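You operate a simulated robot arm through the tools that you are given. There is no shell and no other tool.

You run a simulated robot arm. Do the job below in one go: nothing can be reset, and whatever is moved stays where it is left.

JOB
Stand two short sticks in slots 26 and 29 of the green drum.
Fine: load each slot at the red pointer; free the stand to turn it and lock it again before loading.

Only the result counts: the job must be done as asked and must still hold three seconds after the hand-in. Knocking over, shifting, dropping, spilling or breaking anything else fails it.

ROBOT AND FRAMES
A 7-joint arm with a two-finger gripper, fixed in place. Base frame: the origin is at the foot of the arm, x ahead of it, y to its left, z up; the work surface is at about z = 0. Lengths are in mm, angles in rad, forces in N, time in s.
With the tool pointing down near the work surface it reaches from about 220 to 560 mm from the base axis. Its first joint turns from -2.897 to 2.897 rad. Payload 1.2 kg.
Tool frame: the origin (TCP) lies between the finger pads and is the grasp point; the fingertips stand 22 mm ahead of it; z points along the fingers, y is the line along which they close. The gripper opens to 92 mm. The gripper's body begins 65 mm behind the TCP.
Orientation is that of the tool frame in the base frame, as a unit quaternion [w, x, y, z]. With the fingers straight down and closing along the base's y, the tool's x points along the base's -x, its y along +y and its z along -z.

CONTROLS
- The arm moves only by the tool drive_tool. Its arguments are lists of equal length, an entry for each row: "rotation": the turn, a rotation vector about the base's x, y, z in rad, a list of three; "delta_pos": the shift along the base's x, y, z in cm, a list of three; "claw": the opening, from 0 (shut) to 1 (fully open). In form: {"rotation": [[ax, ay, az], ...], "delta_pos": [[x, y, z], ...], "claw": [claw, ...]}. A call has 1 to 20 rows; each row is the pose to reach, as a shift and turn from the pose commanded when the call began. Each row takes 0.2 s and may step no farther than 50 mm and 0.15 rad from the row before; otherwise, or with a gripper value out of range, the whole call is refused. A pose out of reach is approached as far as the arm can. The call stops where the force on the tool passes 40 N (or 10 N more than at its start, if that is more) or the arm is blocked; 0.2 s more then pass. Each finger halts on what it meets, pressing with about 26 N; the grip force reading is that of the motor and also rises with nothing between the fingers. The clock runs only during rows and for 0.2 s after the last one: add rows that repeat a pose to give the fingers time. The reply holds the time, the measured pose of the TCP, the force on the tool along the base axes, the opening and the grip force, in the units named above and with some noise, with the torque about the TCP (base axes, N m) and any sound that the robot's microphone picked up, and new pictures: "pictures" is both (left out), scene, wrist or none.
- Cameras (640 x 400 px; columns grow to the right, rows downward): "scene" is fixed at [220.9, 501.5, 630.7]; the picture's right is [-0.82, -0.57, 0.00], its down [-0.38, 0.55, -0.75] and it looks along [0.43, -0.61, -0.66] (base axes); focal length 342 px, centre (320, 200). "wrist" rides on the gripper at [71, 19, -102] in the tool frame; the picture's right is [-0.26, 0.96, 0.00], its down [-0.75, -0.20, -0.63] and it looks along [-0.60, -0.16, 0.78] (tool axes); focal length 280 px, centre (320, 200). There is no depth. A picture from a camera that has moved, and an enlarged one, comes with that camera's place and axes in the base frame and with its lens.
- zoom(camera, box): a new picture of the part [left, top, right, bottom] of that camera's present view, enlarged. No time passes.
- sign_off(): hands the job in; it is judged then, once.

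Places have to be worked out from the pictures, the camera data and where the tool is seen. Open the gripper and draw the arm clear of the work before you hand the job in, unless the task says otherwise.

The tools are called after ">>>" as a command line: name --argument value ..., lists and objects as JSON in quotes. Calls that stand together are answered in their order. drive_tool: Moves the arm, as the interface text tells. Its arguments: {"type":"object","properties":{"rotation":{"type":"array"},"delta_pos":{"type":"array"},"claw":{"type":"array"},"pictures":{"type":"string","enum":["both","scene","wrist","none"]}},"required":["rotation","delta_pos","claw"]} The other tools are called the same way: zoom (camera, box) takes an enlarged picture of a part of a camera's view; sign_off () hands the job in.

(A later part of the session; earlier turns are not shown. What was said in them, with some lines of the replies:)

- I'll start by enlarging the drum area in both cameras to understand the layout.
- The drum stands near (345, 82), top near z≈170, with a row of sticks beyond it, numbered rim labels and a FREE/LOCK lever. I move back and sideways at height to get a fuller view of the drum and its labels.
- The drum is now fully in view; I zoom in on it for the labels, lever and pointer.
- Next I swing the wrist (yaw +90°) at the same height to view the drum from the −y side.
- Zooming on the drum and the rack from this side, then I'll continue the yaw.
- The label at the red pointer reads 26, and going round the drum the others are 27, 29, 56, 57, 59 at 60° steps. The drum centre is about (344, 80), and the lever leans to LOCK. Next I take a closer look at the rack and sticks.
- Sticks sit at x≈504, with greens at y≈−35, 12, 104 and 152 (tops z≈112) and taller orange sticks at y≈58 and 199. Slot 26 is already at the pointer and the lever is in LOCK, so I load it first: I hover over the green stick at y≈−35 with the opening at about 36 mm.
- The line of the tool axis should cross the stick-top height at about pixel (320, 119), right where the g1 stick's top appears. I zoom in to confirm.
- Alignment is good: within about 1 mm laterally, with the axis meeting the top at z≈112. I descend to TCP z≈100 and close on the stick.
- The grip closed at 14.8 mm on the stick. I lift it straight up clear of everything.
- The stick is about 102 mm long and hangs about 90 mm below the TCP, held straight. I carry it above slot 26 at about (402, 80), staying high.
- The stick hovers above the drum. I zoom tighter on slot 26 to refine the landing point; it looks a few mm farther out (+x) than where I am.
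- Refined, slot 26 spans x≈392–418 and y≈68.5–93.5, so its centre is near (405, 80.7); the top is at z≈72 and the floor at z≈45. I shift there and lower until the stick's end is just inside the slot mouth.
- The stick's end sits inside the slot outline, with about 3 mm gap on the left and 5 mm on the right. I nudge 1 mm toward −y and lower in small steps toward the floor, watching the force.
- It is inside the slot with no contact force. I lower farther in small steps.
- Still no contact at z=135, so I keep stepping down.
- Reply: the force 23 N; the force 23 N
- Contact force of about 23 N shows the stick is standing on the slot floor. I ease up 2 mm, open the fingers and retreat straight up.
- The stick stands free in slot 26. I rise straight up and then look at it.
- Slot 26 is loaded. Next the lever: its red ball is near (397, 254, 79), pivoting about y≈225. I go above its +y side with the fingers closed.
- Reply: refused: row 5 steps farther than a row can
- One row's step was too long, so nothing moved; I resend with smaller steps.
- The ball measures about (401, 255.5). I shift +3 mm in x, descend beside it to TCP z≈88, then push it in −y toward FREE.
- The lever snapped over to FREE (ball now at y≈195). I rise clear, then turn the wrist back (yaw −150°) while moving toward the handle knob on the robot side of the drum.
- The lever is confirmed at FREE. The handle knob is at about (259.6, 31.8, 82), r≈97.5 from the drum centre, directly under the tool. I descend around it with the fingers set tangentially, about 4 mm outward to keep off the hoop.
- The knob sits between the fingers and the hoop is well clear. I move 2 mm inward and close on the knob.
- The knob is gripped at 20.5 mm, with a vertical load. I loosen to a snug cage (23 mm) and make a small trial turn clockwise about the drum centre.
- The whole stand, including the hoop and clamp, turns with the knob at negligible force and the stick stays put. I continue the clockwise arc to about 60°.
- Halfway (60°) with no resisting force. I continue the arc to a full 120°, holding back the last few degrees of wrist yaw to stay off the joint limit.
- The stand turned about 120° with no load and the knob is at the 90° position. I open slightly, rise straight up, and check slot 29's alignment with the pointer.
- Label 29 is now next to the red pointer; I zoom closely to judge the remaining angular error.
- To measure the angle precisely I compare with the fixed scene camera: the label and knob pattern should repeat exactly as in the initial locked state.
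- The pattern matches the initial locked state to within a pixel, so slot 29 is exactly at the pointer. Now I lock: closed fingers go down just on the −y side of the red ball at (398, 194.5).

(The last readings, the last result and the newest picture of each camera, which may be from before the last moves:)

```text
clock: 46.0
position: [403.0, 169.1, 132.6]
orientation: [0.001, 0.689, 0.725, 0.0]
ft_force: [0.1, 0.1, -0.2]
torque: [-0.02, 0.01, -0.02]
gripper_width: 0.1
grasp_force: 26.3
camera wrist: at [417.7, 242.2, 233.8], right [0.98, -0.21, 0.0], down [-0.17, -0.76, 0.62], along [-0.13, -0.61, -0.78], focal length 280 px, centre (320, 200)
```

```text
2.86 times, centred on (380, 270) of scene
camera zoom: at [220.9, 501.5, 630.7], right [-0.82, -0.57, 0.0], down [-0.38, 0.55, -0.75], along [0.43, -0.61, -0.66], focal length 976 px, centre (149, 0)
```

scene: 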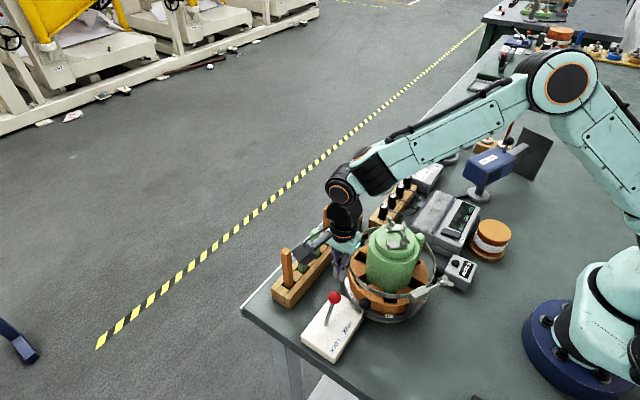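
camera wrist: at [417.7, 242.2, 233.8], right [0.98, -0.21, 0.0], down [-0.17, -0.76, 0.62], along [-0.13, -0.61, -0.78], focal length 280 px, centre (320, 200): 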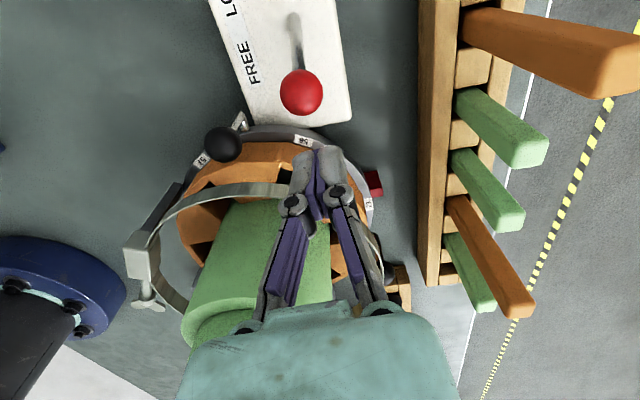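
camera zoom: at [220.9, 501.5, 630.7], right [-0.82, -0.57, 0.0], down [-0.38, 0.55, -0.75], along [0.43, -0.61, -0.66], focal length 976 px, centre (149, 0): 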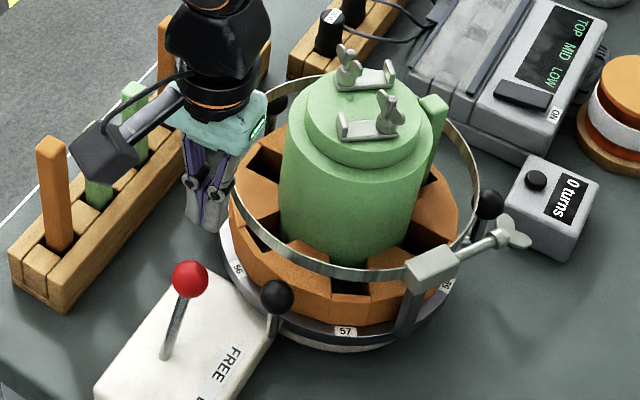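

Everything matches; I lower to TCP z≈91 in the gap between hoop and ball, then push +y toward LOCK.

>>> drive_tool --rotation '[[0, 0, 0], [0, 0, 0], [0, 0, 0], [0, 0, 0]]' --delta_pos '[[0, 0.15, -1.5], [0, 0.15, -3], [0, 0.15, -4.5], [0, 0.15, -4.5]]' --claw '[0, 0, 0, 0]' --pictures "wrist"

>>> drive_tool --rotation '[[0, 0, 0], [0, 0, 0], [0, 0, 0], [0, 0, 0], [0, 0, 0], [0, 0, 0], [0, 0, 0], [0, 0, 0]]' --delta_pos '[[0, 0.8, 0], [0, 1.6, 0], [0, 2.4, 0], [0, 3.2, 0], [0, 4.0, 0], [0, 4.8, 0], [0, 5.6, 0], [0, 5.6, 0]]' --claw '[0, 0, 0, 0, 0, 0, 0, 0]' --pictures "both"

>>> zoom --camera "scene" --box '[280, 200, 440, 350]'

```text
clock: 47.0
position: [402.3, 170.2, 88.6]
orientation: [0.001, 0.689, 0.725, 0.0]
ft_force: [-0.2, 0.9, 1.2]
torque: [0.01, -0.01, -0.01]
gripper_width: 0.0
grasp_force: 25.8
camera wrist: at [416.6, 242.8, 190.4], right [0.98, -0.21, 0.0], down [-0.16, -0.76, 0.62], along [-0.13, -0.61, -0.78], focal length 280 px, centre (320, 200)
```

wrist: 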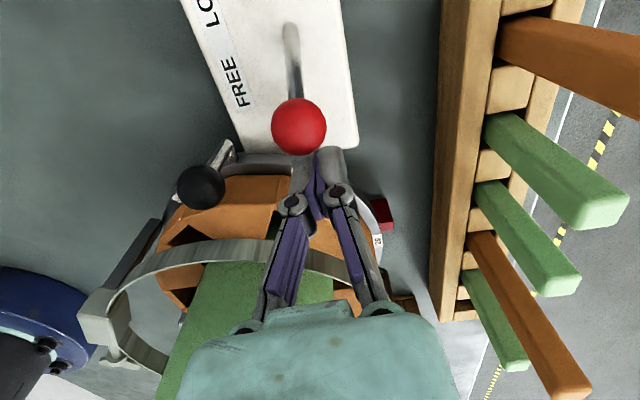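

```text
clock: 48.8
position: [399.7, 226.5, 88.1]
orientation: [0.0, 0.689, 0.725, 0.0]
ft_force: [-0.9, -0.1, 0.0]
torque: [-0.01, 0.01, 0.03]
gripper_width: 0.0
grasp_force: 25.8
camera wrist: at [415.2, 298.2, 190.9], right [0.98, -0.21, 0.0], down [-0.17, -0.76, 0.63], along [-0.13, -0.61, -0.78], focal length 280 px, centre (320, 200)
```

scene: 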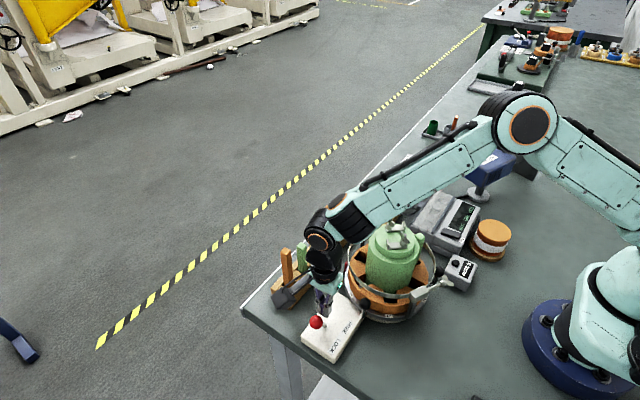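
wrist: 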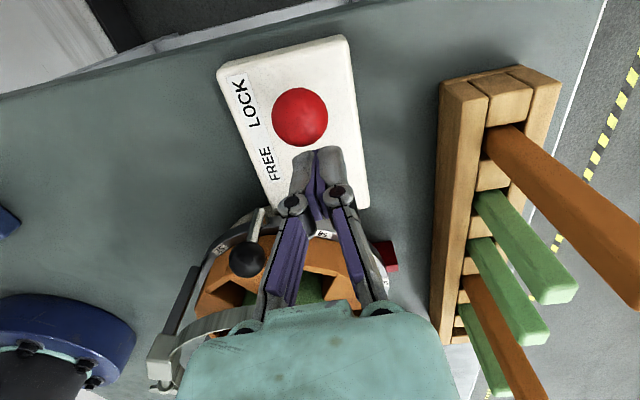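

```text
2.67 times, centred on (360, 275) of scene
camera zoom: at [220.9, 501.5, 630.7], right [-0.82, -0.57, 0.0], down [-0.38, 0.55, -0.75], along [0.43, -0.61, -0.66], focal length 911 px, centre (213, 0)
```

zoom: 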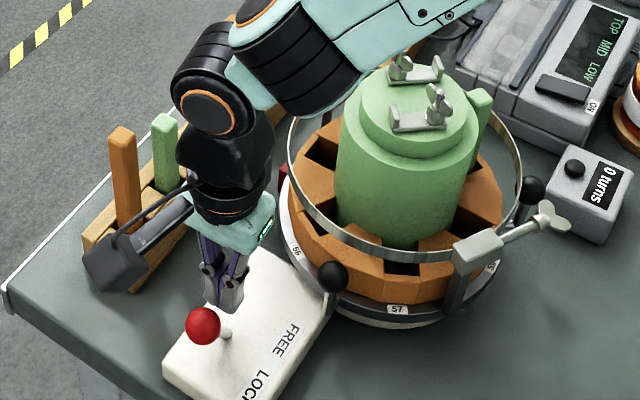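

Lever is back exactly at its original LOCK position and the labels haven't moved. I rise and swing the wrist back to the pick orientation on the way to the next green stick (y≈12).

>>> drive_tool --rotation '[[0, 0, 0], [0, 0, 0], [0, 0, 0], [0, 0, 0], [0, 0, 0], [0, 0, 0.14], [0, 0, 0.28], [0, 0, 0.42], [0, 0, 0.56], [0, 0, 0.7], [0, 0, 0.84], [0, 0, 0.98], [0, 0, 1.12], [0, 0, 1.26], [0, 0, 1.4], [0, 0, 1.54], [0, 0, 1.68], [0, 0, 1.82], [0, 0, 1.96]]' --delta_pos '[[0, -0.2, 2], [0, -0.3, 6], [0, -0.3, 10.5], [0, -0.3, 15], [0, -0.3, 20], [0.2, -0.8, 20], [0.4, -1.3, 20], [0.6, -1.8, 20], [0.8, -2.3, 20], [1, -2.8, 20], [1.2, -3.3, 20], [1.4, -3.8, 20], [1.6, -4.3, 20], [1.8, -4.8, 20], [2, -5.3, 20], [2.2, -5.8, 20], [2.5, -6.3, 20], [2.8, -6.8, 20], [3, -7, 20]]' --claw '[0, 0, 0, 0, 0, 0, 0, 0, 0, 0, 0, 0, 0, 0, 0, 0, 0, 0, 0]' --pictures "none"

>>> drive_tool --rotation '[[0, 0, 0.142], [0, 0, 0.284], [0, 0, 0.426], [0, 0, 0.568], [0, 0, 0.71], [0, 0, 0.852], [0, 0, 0.994], [0, 0, 1.136], [0, 0, 1.278], [0, 0, 1.42], [0, 0, 1.562], [0, 0, 1.704], [0, 0, 1.846], [0, 0, 1.988], [0, 0, 2.13], [0, 0, 2.272], [0, 0, 2.414], [0, 0, 2.556], [0, 0, 2.698], [0, 0, 2.698]]' --delta_pos '[[0.4, -0.8, 0], [0.8, -1.6, 0], [1.2, -2.4, 0], [1.6, -3.2, 0], [2, -4, 0], [2.4, -4.8, 0], [2.8, -5.6, 0], [3.2, -6.4, 0], [3.6, -7.2, 0], [4, -8, 0], [4.4, -8.8, 0], [4.8, -9.6, 0], [5.2, -10.4, 0], [5.6, -11.2, 0], [6, -12, 0], [6.4, -12.8, 0], [6.8, -13.6, 0], [7.2, -14.4, -2], [7.38, -14.4, -6], [7.38, -14.4, -10]]' --claw '[0.39, 0.39, 0.39, 0.39, 0.39, 0.39, 0.39, 0.39, 0.39, 0.39, 0.39, 0.39, 0.39, 0.39, 0.39, 0.39, 0.39, 0.39, 0.39, 0.39]' --pictures "both"

>>> zoom --camera "wrist" --box '[230, 60, 400, 170]'

```text
clock: 52.8
position: [430.1, 155.5, 287.8]
orientation: [0.0, -0.22, 0.976, 0.001]
ft_force: [-0.1, -0.1, -0.3]
torque: [0.01, 0.01, 0.03]
gripper_width: 0.0
grasp_force: 25.7
```

```text
clock: 57.0
position: [506.6, 12.6, 186.0]
orientation: [0.0, 1.0, 0.0, -0.001]
ft_force: [0.5, 0.3, 0.0]
torque: [0.02, 0.06, 0.0]
gripper_width: 35.7
grasp_force: 0.0
camera wrist: at [576.5, -6.6, 288.9], right [-0.26, -0.97, 0.0], down [-0.75, 0.2, 0.63], along [-0.6, 0.16, -0.78], focal length 280 px, centre (320, 200)
```

scene: 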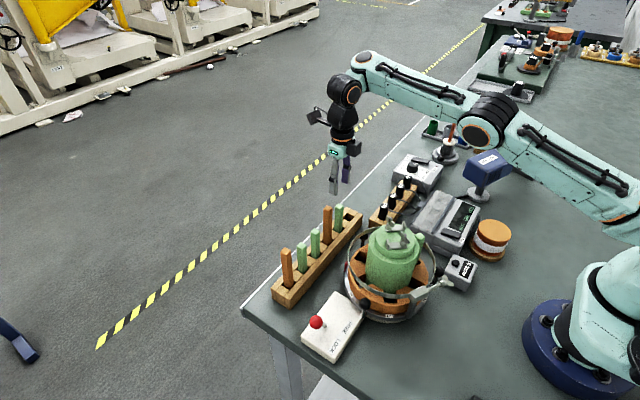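
wrist: 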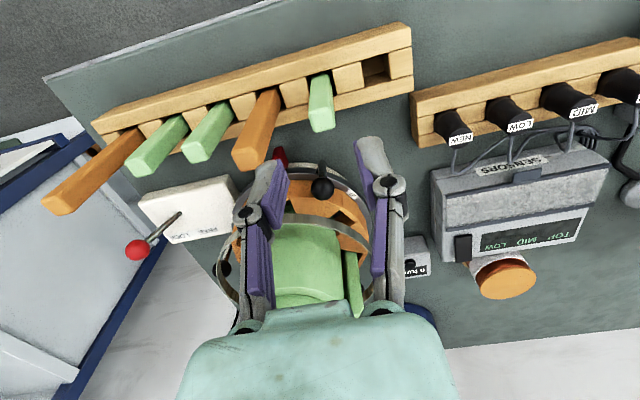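

```text
3.64 times, centred on (315, 115) of wrist
camera zoom: at [576.5, -6.6, 288.9], right [-0.26, -0.97, 0.0], down [-0.75, 0.2, 0.63], along [-0.6, 0.16, -0.78], focal length 1020 px, centre (338, 509)
```

zoom: 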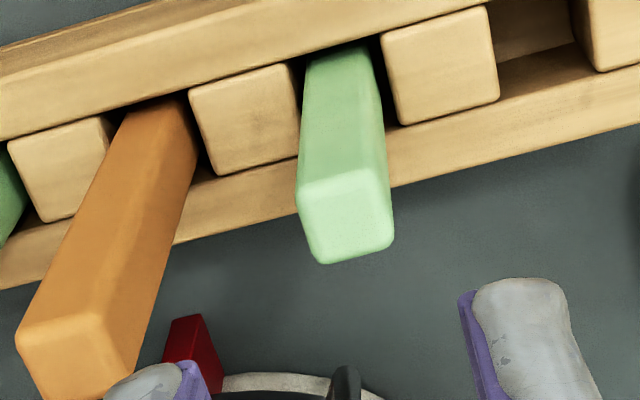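

The stick's top is about 2 mm toward −y of the tool axis. I shift −2 mm, narrow to 30 mm to stay clear of the tall orange neighbour, descend and close.

>>> drive_tool --rotation '[[0, 0, 0], [0, 0, 0], [0, 0, 0], [0, 0, 0], [0, 0, 0], [0, 0, 0], [0, 0, 0], [0, 0, 0], [0, 0, 0], [0, 0, 0]]' --delta_pos '[[0, -0.2, 0], [0, -0.2, -2], [0, -0.2, -4], [0, -0.2, -6], [0, -0.2, -7.5], [0, -0.2, -8.9], [0, -0.2, -8.9], [0, -0.2, -8.9], [0, -0.2, -8.9], [0, -0.2, -8.9]]' --claw '[0.33, 0.33, 0.33, 0.33, 0.33, 0.33, 0.33, 0.1, 0.1, 0.1]' --pictures "both"

```text
clock: 59.2
position: [503.2, 10.2, 98.7]
orientation: [-0.001, 1.0, -0.001, 0.0]
ft_force: [0.9, 0.8, 2.3]
torque: [0.04, -0.06, 0.01]
gripper_width: 15.1
grasp_force: 26.2
camera wrist: at [573.2, -8.9, 201.2], right [-0.26, -0.96, 0.0], down [-0.75, 0.21, 0.62], along [-0.6, 0.17, -0.78], focal length 280 px, centre (320, 200)
```

scene: 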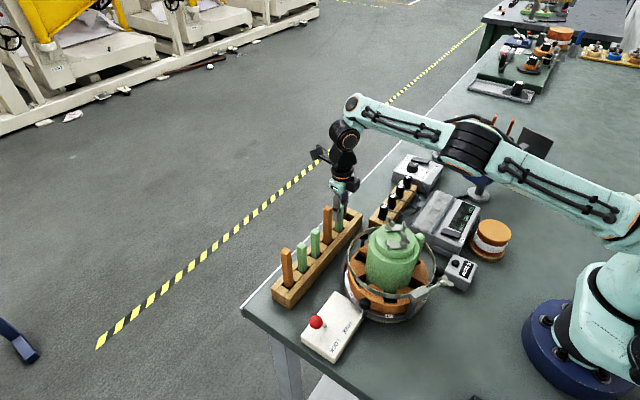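
wrist: 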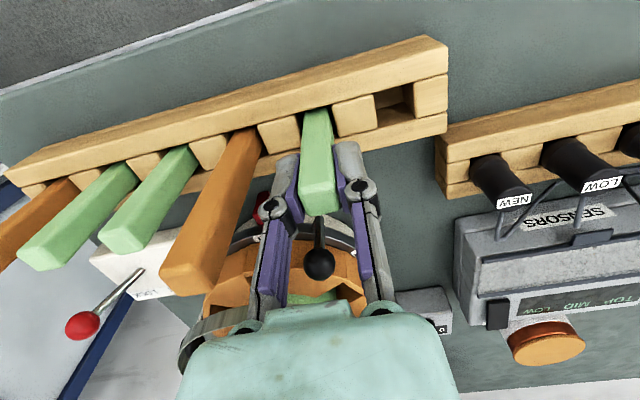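

Second stick gripped at 15.1 mm. I lift straight up and carry it over the slot at the pointer.

>>> drive_tool --rotation '[[0, 0, 0], [0, 0, 0], [0, 0, 0], [0, 0, 0], [0, 0, 0], [0, 0, 0], [0, 0, 0], [0, 0, 0], [0, 0, 0], [0, 0, 0], [0, 0, 0], [0, 0, 0], [0, 0, 0]]' --delta_pos '[[0, 0, 1.5], [0, 0, 3.5], [0, 0, 6], [0, 0, 9], [0, 0, 13], [0, 0, 17], [-2.5, 1.7, 17], [-5, 3.4, 17], [-7.5, 5.2, 17], [-10.05, 6.94, 17], [-10.05, 6.94, 15], [-10.05, 6.94, 12], [-10.05, 6.94, 12]]' --claw '[0.1, 0.1, 0.1, 0.1, 0.1, 0.1, 0.1, 0.1, 0.1, 0.1, 0.1, 0.1, 0.1]' --pictures "both"

>>> zoom --camera "wrist" --box '[285, 40, 365, 100]'

>>> zoom --camera "wrist" --box '[240, 40, 400, 240]'

>>> zoom --camera "scene" --box '[310, 190, 470, 340]'

```text
clock: 62.0
position: [404.4, 79.8, 219.0]
orientation: [0.0, 1.0, -0.001, 0.001]
ft_force: [-0.2, -0.2, -1.1]
torque: [-0.02, -0.04, 0.0]
gripper_width: 15.1
grasp_force: 26.2
camera wrist: at [474.0, 60.5, 321.5], right [-0.26, -0.96, 0.0], down [-0.75, 0.21, 0.62], along [-0.6, 0.17, -0.78], focal length 280 px, centre (320, 200)
```

scene: 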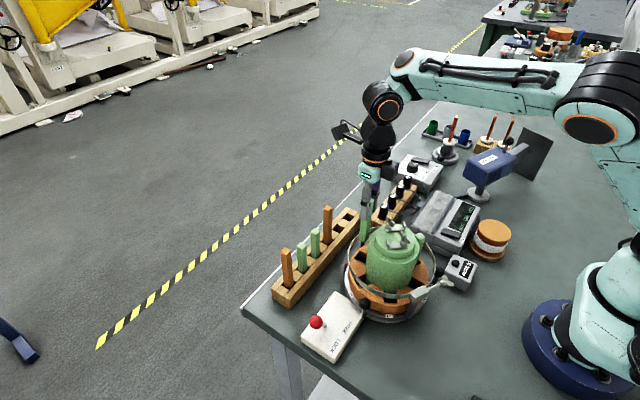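
wrist: 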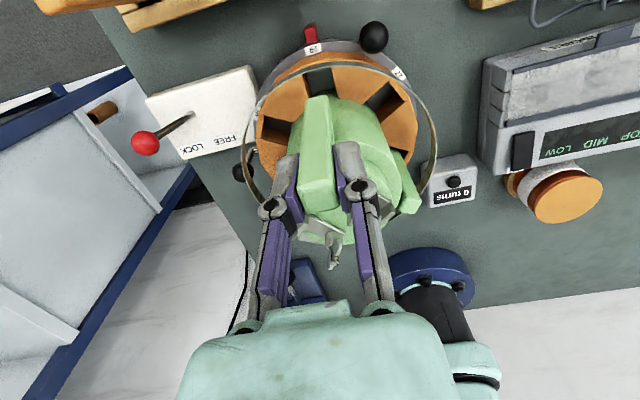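

```text
6.67 times, centred on (325, 70) of wrist
camera zoom: at [474.0, 60.5, 321.5], right [-0.26, -0.96, 0.0], down [-0.75, 0.21, 0.62], along [-0.6, 0.17, -0.78], focal length 1869 px, centre (287, 1067)
```

zoom: 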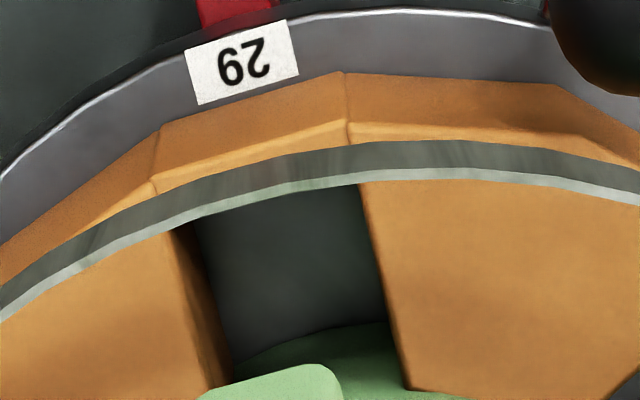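

```text
2.00 times, centred on (320, 140) of wrist
camera zoom: at [474.0, 60.5, 321.5], right [-0.26, -0.96, 0.0], down [-0.75, 0.21, 0.62], along [-0.6, 0.17, -0.78], focal length 561 px, centre (320, 320)
```

zoom: 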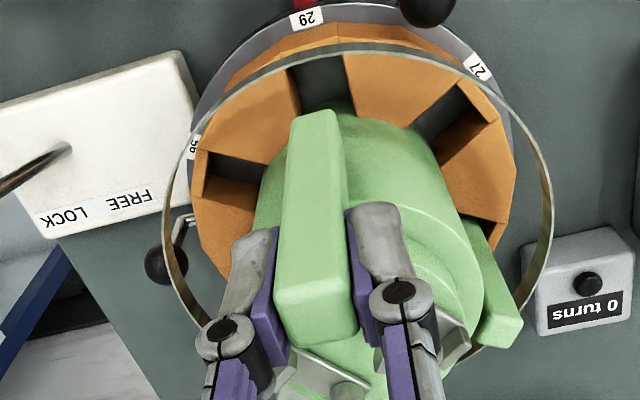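

```text
2.67 times, centred on (390, 265) of scene
camera zoom: at [220.9, 501.5, 630.7], right [-0.82, -0.57, 0.0], down [-0.38, 0.55, -0.75], along [0.43, -0.61, -0.66], focal length 911 px, centre (133, 27)
```

zoom: 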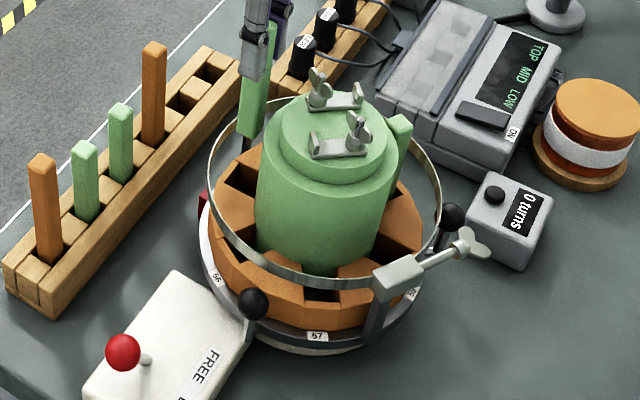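

Label 29 sits at the pointer as 26 did, and the slot is at the same place. The stick sits about 2–3 mm farther out in the grip, so I shift −2 mm in x and lower to the slot mouth.

>>> drive_tool --rotation '[[0, 0, 0], [0, 0, 0], [0, 0, 0], [0, 0, 0], [0, 0, 0]]' --delta_pos '[[-0.2, 0, 0], [-0.2, 0, -2], [-0.2, 0, -4], [-0.2, 0, -5.3], [-0.2, 0, -5.3]]' --claw '[0.1, 0.1, 0.1, 0.1, 0.1]' --pictures "wrist"

>>> zoom --camera "wrist" --box '[250, 60, 390, 200]'

```text
clock: 63.2
position: [402.5, 79.9, 165.2]
orientation: [0.0, 1.0, -0.001, 0.0]
ft_force: [0.7, -0.7, 0.0]
torque: [-0.01, 0.01, -0.02]
gripper_width: 15.2
grasp_force: 25.9
camera wrist: at [472.1, 60.4, 267.5], right [-0.26, -0.96, 0.0], down [-0.75, 0.21, 0.63], along [-0.6, 0.17, -0.78], focal length 280 px, centre (320, 200)
```

wrist: 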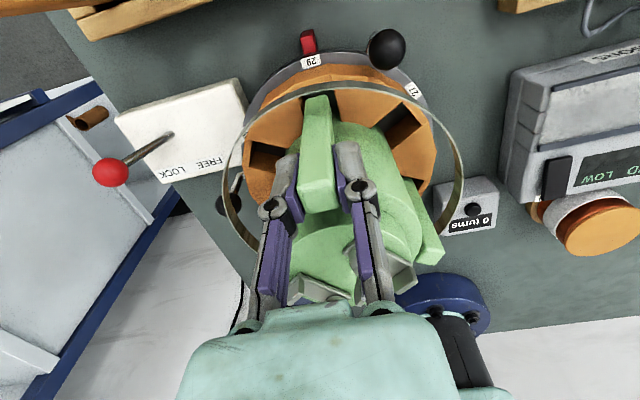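

```text
2.86 times, centred on (320, 130) of wrist
camera zoom: at [472.1, 60.4, 267.5], right [-0.26, -0.96, 0.0], down [-0.75, 0.21, 0.63], along [-0.6, 0.17, -0.78], focal length 801 px, centre (320, 400)
```

zoom: 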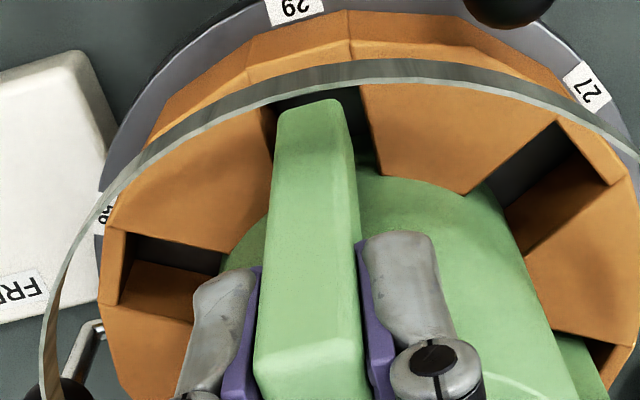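

The end is within the slot outline. I nudge 1 mm toward −y, as before, and lower into the slot.

>>> drive_tool --rotation '[[0, 0, 0], [0, 0, 0], [0, 0, 0], [0, 0, 0], [0, 0, 0]]' --delta_pos '[[-0.05, -0.1, -0.5], [-0.05, -0.1, -1.2], [-0.05, -0.1, -2.0], [-0.05, -0.1, -2.8], [-0.05, -0.1, -2.8]]' --claw '[0.1, 0.1, 0.1, 0.1, 0.1]' --pictures "wrist"

>>> zoom --camera "wrist" --box '[250, 60, 390, 200]'

>>> drive_tool --rotation '[[0, 0, 0], [0, 0, 0], [0, 0, 0], [0, 0, 0]]' --delta_pos '[[0, 0, -0.15], [0, 0, -0.3], [0, 0, -0.45], [0, 0, -0.45]]' --claw '[0.1, 0.1, 0.1, 0.1]' --pictures "none"

```text
clock: 64.4
position: [401.7, 79.0, 138.3]
orientation: [0.0, 1.0, -0.001, 0.0]
ft_force: [-0.6, 0.0, 0.0]
torque: [0.02, -0.01, 0.02]
gripper_width: 15.1
grasp_force: 25.6
camera wrist: at [471.8, 59.6, 241.1], right [-0.26, -0.96, 0.0], down [-0.75, 0.21, 0.62], along [-0.6, 0.17, -0.78], focal length 280 px, centre (320, 200)
```

wrist: 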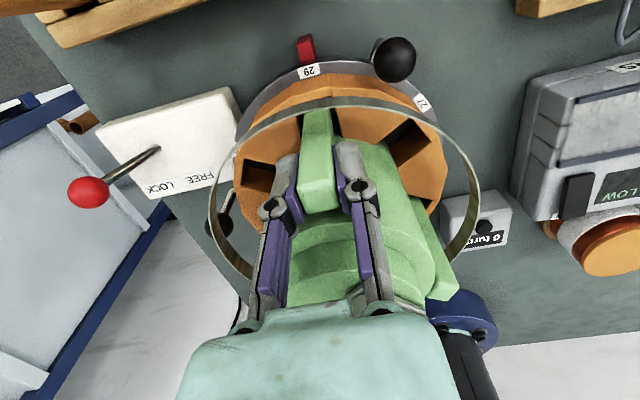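

```text
2.86 times, centred on (320, 130) of wrist
camera zoom: at [471.8, 59.6, 241.1], right [-0.26, -0.96, 0.0], down [-0.75, 0.21, 0.62], along [-0.6, 0.17, -0.78], focal length 801 px, centre (320, 400)
```

zoom: 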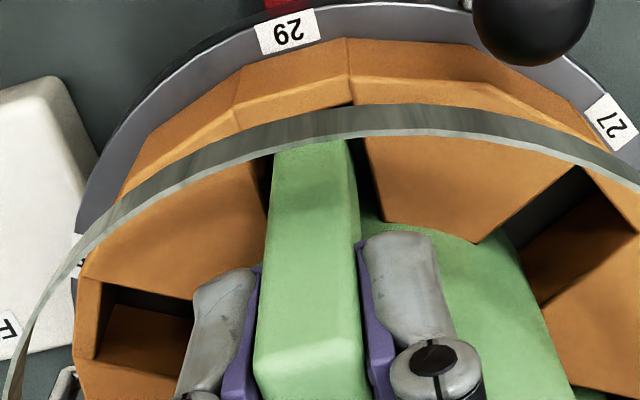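

```text
clock: 65.4
position: [401.7, 80.3, 135.7]
orientation: [0.0, 1.0, -0.001, 0.0]
ft_force: [-5.0, 0.8, 15.3]
torque: [0.05, 0.34, 0.0]
gripper_width: 15.2
grasp_force: 26.6
```

Contact of about 15 N came with a small −x push and torque, as if the stick's outer bottom edge met something first. I back up 4 mm, shift 2 mm inward, and lower again.

>>> drive_tool --rotation '[[0, 0, 0], [0, 0, 0], [0, 0, 0], [0, 0, 0], [0, 0, 0]]' --delta_pos '[[0, 0, 0.4], [-0.2, 0, 0.4], [-0.2, 0, 0.2], [-0.2, 0, 0.05], [-0.2, 0, 0.05]]' --claw '[0.1, 0.1, 0.1, 0.1, 0.1]' --pictures "none"

```text
clock: 66.6
position: [399.0, 79.2, 134.8]
orientation: [-0.001, 1.0, 0.0, 0.0]
ft_force: [-1.0, -0.1, 3.9]
torque: [-0.01, -0.01, 0.0]
gripper_width: 15.4
grasp_force: 26.1
```

Much less force now. I go down slightly further until it is firmly on the floor.

>>> drive_tool --rotation '[[0, 0, 0], [0, 0, 0], [0, 0, 0]]' --delta_pos '[[0, 0, -0.15], [0, 0, -0.25], [0, 0, -0.25]]' --claw '[0.1, 0.1, 0.1]' --pictures "both"

>>> zoom --camera "wrist" --box '[250, 60, 390, 200]'

>>> zoom --camera "scene" --box '[330, 190, 450, 320]'

```text
clock: 67.4
position: [401.1, 78.3, 132.0]
orientation: [0.0, 1.0, 0.0, 0.001]
ft_force: [0.4, 0.5, 23.1]
torque: [0.01, -0.24, -0.03]
gripper_width: 15.1
grasp_force: 25.8
camera wrist: at [469.6, 59.0, 235.0], right [-0.26, -0.96, 0.0], down [-0.76, 0.21, 0.62], along [-0.6, 0.17, -0.78], focal length 280 px, centre (320, 200)
```

scene: 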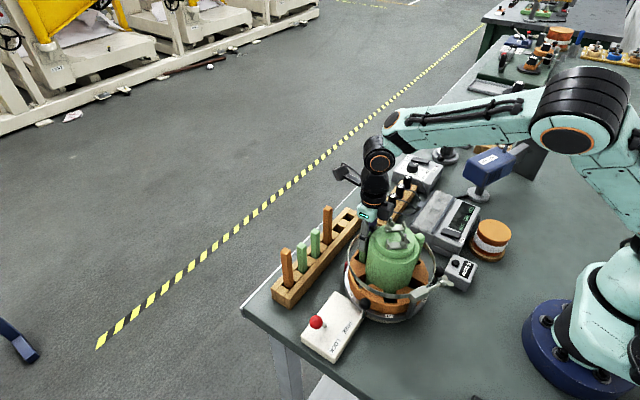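
wrist: 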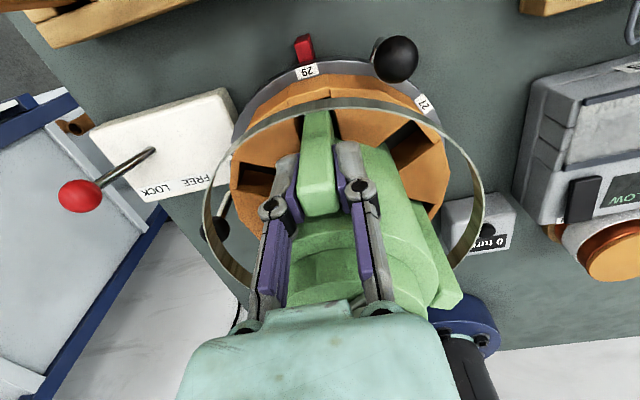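

```text
2.86 times, centred on (320, 130) of wrist
camera zoom: at [469.6, 59.0, 235.0], right [-0.26, -0.96, 0.0], down [-0.76, 0.21, 0.62], along [-0.6, 0.17, -0.78], focal length 801 px, centre (320, 400)
```

zoom: 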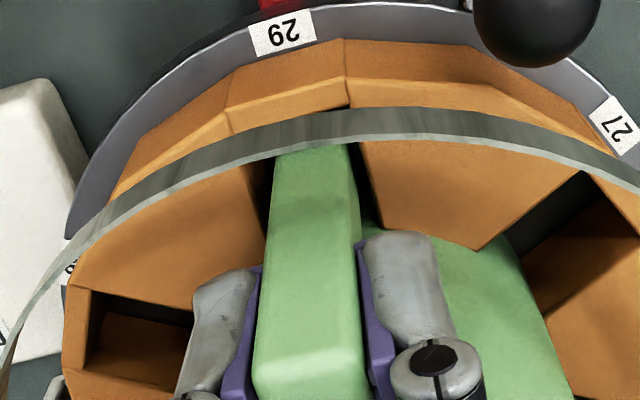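

```text
3.08 times, centred on (390, 255) of scene
camera zoom: at [220.9, 501.5, 630.7], right [-0.82, -0.57, 0.0], down [-0.38, 0.55, -0.75], along [0.43, -0.61, -0.66], focal length 1052 px, centre (105, 31)
```

zoom: 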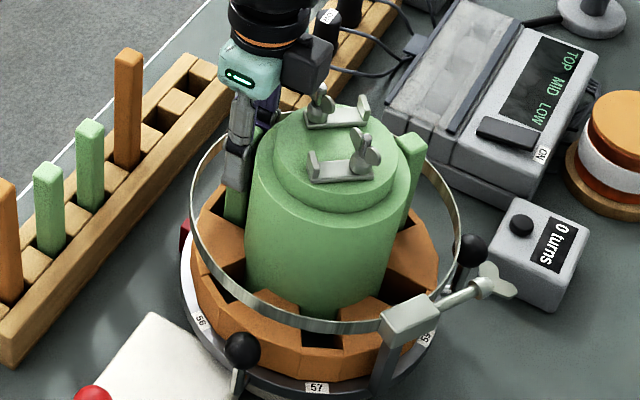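

Firm floor contact at the same height as the first stick (z≈132, 23 N). I ease up and open the fingers.

>>> drive_tool --rotation '[[0, 0, 0], [0, 0, 0], [0, 0, 0], [0, 0, 0]]' --delta_pos '[[0, 0, 0.2], [0, 0, 0.2], [0, 0, 0.2], [0, 0, 0.2]]' --claw '[0.1, 0.34, 0.34, 0.34]' --pictures "wrist"

>>> zoom --camera "wrist" --box '[250, 60, 390, 240]'

```text
clock: 68.4
position: [399.0, 79.2, 133.9]
orientation: [0.001, 1.0, -0.001, 0.0]
ft_force: [0.6, -0.3, 0.4]
torque: [0.0, 0.02, 0.01]
gripper_width: 31.3
grasp_force: 0.0
camera wrist: at [469.1, 59.1, 235.7], right [-0.26, -0.96, 0.0], down [-0.75, 0.21, 0.63], along [-0.6, 0.17, -0.78], focal length 280 px, centre (320, 200)
```

wrist: 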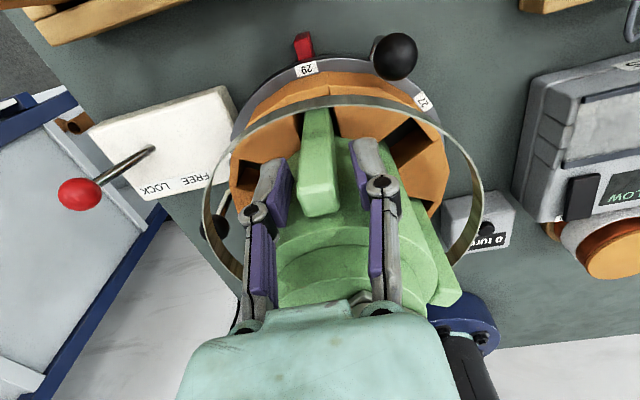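

```text
2.22 times, centred on (320, 150) of wrist
camera zoom: at [469.1, 59.1, 235.7], right [-0.26, -0.96, 0.0], down [-0.75, 0.21, 0.63], along [-0.6, 0.17, -0.78], focal length 623 px, centre (320, 311)
```

zoom: 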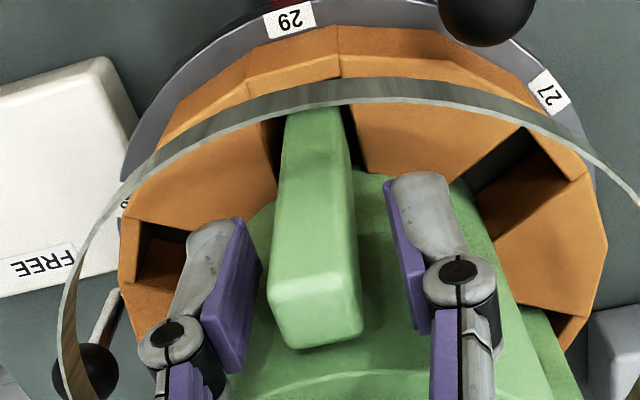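

The stick stands free in slot 29. I rise straight up and away for a final check.

>>> drive_tool --rotation '[[0, 0, 0], [0, 0, 0], [0, 0, 0], [0, 0, 0], [0, 0, 0], [0, 0, 0], [0, 0, 0], [0, 0, 0], [0, 0, 0], [0, 0, 0]]' --delta_pos '[[0, 0, 1], [0, 0, 3], [0, 0, 6], [0, 0, 10], [0, 0, 14], [0, 0, 18], [0, 0, 20], [1, -2, 21], [2, -3, 21], [2, -3, 21]]' --claw '[0.34, 0.34, 0.34, 0.34, 0.34, 0.34, 0.34, 0.34, 0.34, 0.34]' --pictures "both"

>>> zoom --camera "wrist" --box '[200, 0, 400, 170]'

>>> zoom --camera "scene" --box '[290, 190, 470, 350]'

```text
clock: 70.6
position: [419.2, 48.1, 344.8]
orientation: [0.0, 1.0, -0.001, 0.0]
ft_force: [-0.8, 0.5, -0.6]
torque: [-0.02, 0.0, 0.0]
gripper_width: 31.4
grasp_force: 0.0
camera wrist: at [488.8, 29.2, 447.9], right [-0.26, -0.96, 0.0], down [-0.75, 0.21, 0.63], along [-0.6, 0.16, -0.78], focal length 280 px, centre (320, 200)
```

scene: 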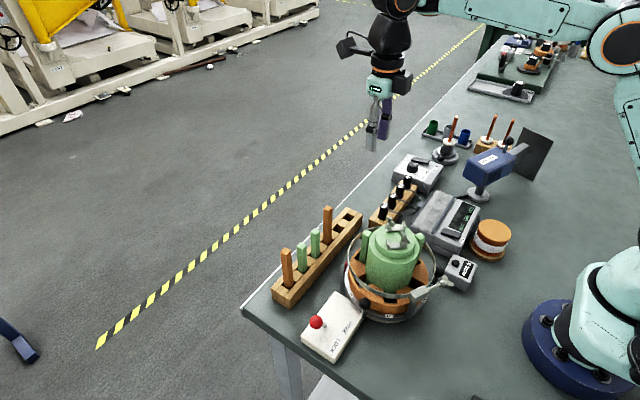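
wrist: 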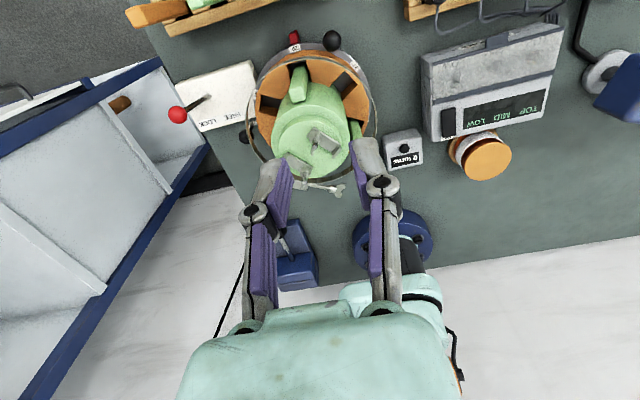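

```text
2.35 times, centred on (300, 85) of wrist
camera zoom: at [488.8, 29.2, 447.9], right [-0.26, -0.96, 0.0], down [-0.75, 0.21, 0.63], along [-0.6, 0.16, -0.78], focal length 660 px, centre (367, 471)
```

zoom: 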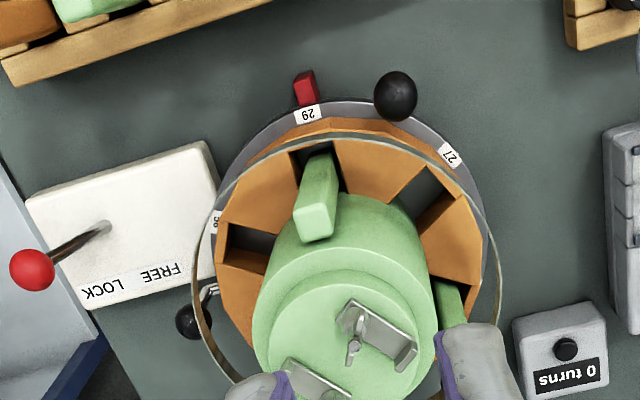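

```text
2.50 times, centred on (380, 270) of scene
camera zoom: at [220.9, 501.5, 630.7], right [-0.82, -0.57, 0.0], down [-0.38, 0.55, -0.75], along [0.43, -0.61, -0.66], focal length 854 px, centre (170, 25)
```

zoom: 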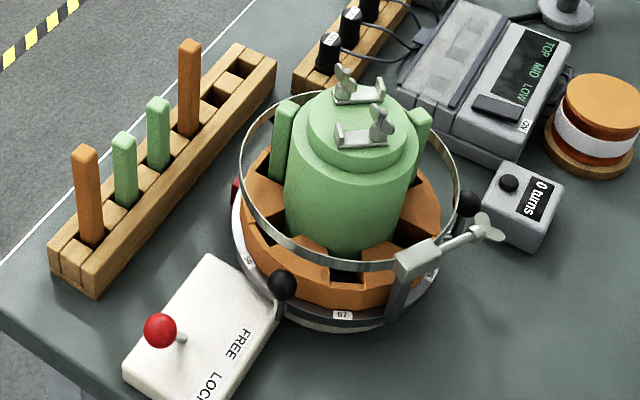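

Both sticks stand in their slots (29 at the pointer, 26 now 120° round), the lever is in LOCK and nothing else has moved. I open the gripper fully and draw the arm farther clear before handing in.

>>> drive_tool --rotation '[[0, 0, 0], [0, 0, 0], [0, 0, 0], [0, 0, 0], [0, 0, 0], [0, 0, 0]]' --delta_pos '[[0, -2, 2], [0, -5, 3], [0, -9, 4], [0, -12, 4], [0, -12, 4], [0, -12, 4]]' --claw '[0.6, 1, 1, 1, 1, 1]' --pictures "scene"

>>> zoom --camera "scene" --box '[290, 190, 470, 350]'

```text
clock: 72.0
position: [420.9, -70.3, 386.7]
orientation: [0.0, 1.0, -0.002, 0.0]
ft_force: [0.1, 0.6, 1.2]
torque: [0.02, -0.02, 0.03]
gripper_width: 92.4
grasp_force: 0.2
```

scene: 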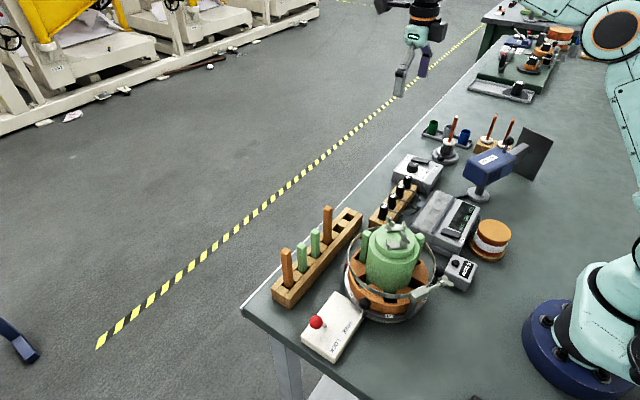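

```text
2.50 times, centred on (380, 270) of scene
camera zoom: at [220.9, 501.5, 630.7], right [-0.82, -0.57, 0.0], down [-0.38, 0.55, -0.75], along [0.43, -0.61, -0.66], focal length 854 px, centre (170, 25)
```

zoom: 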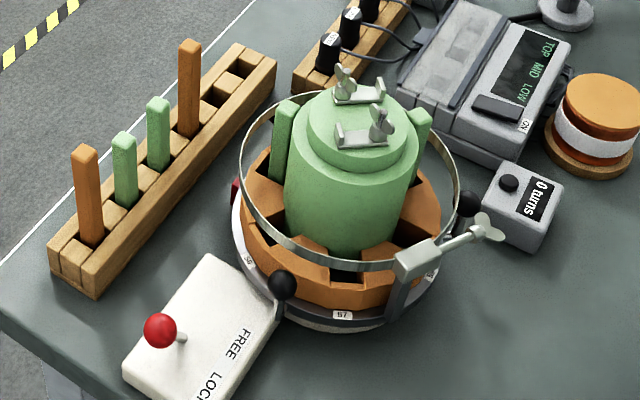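

Both short sticks are standing in slots 26 and 29, the stand is locked, the gripper is open and the arm is clear. I hand in the job.

>>> sign_off

```text
The job is handed in.
```

Two short green sticks are standing in slots 26 and 29 of the green drum, and I handed the job in. The hand-in reply gave no verdict, so whether it passed is not confirmed here.

- **Slot 26:** it was already at the red pointer with the stand locked, so I loaded it first.
- **Turning the stand:** I moved the lever to FREE, turned the stand 120° clockwise by one of its handle knobs, and moved the lever back to LOCK. Label 29 then sat at the pointer where label 26 had been, matching the starting pattern to within a pixel in the scene camera.
- **Slot 29:** on the way down, the second stick's outer edge touched early. I backed off 4 mm, shifted it 2 mm inward, and it then reached the slot floor at the same height as the first.

In the last pictures both sticks were upright, the lever was at LOCK, and I saw nothing else moved or knocked over. The gripper was fully open and the arm clear of the work when I handed in.
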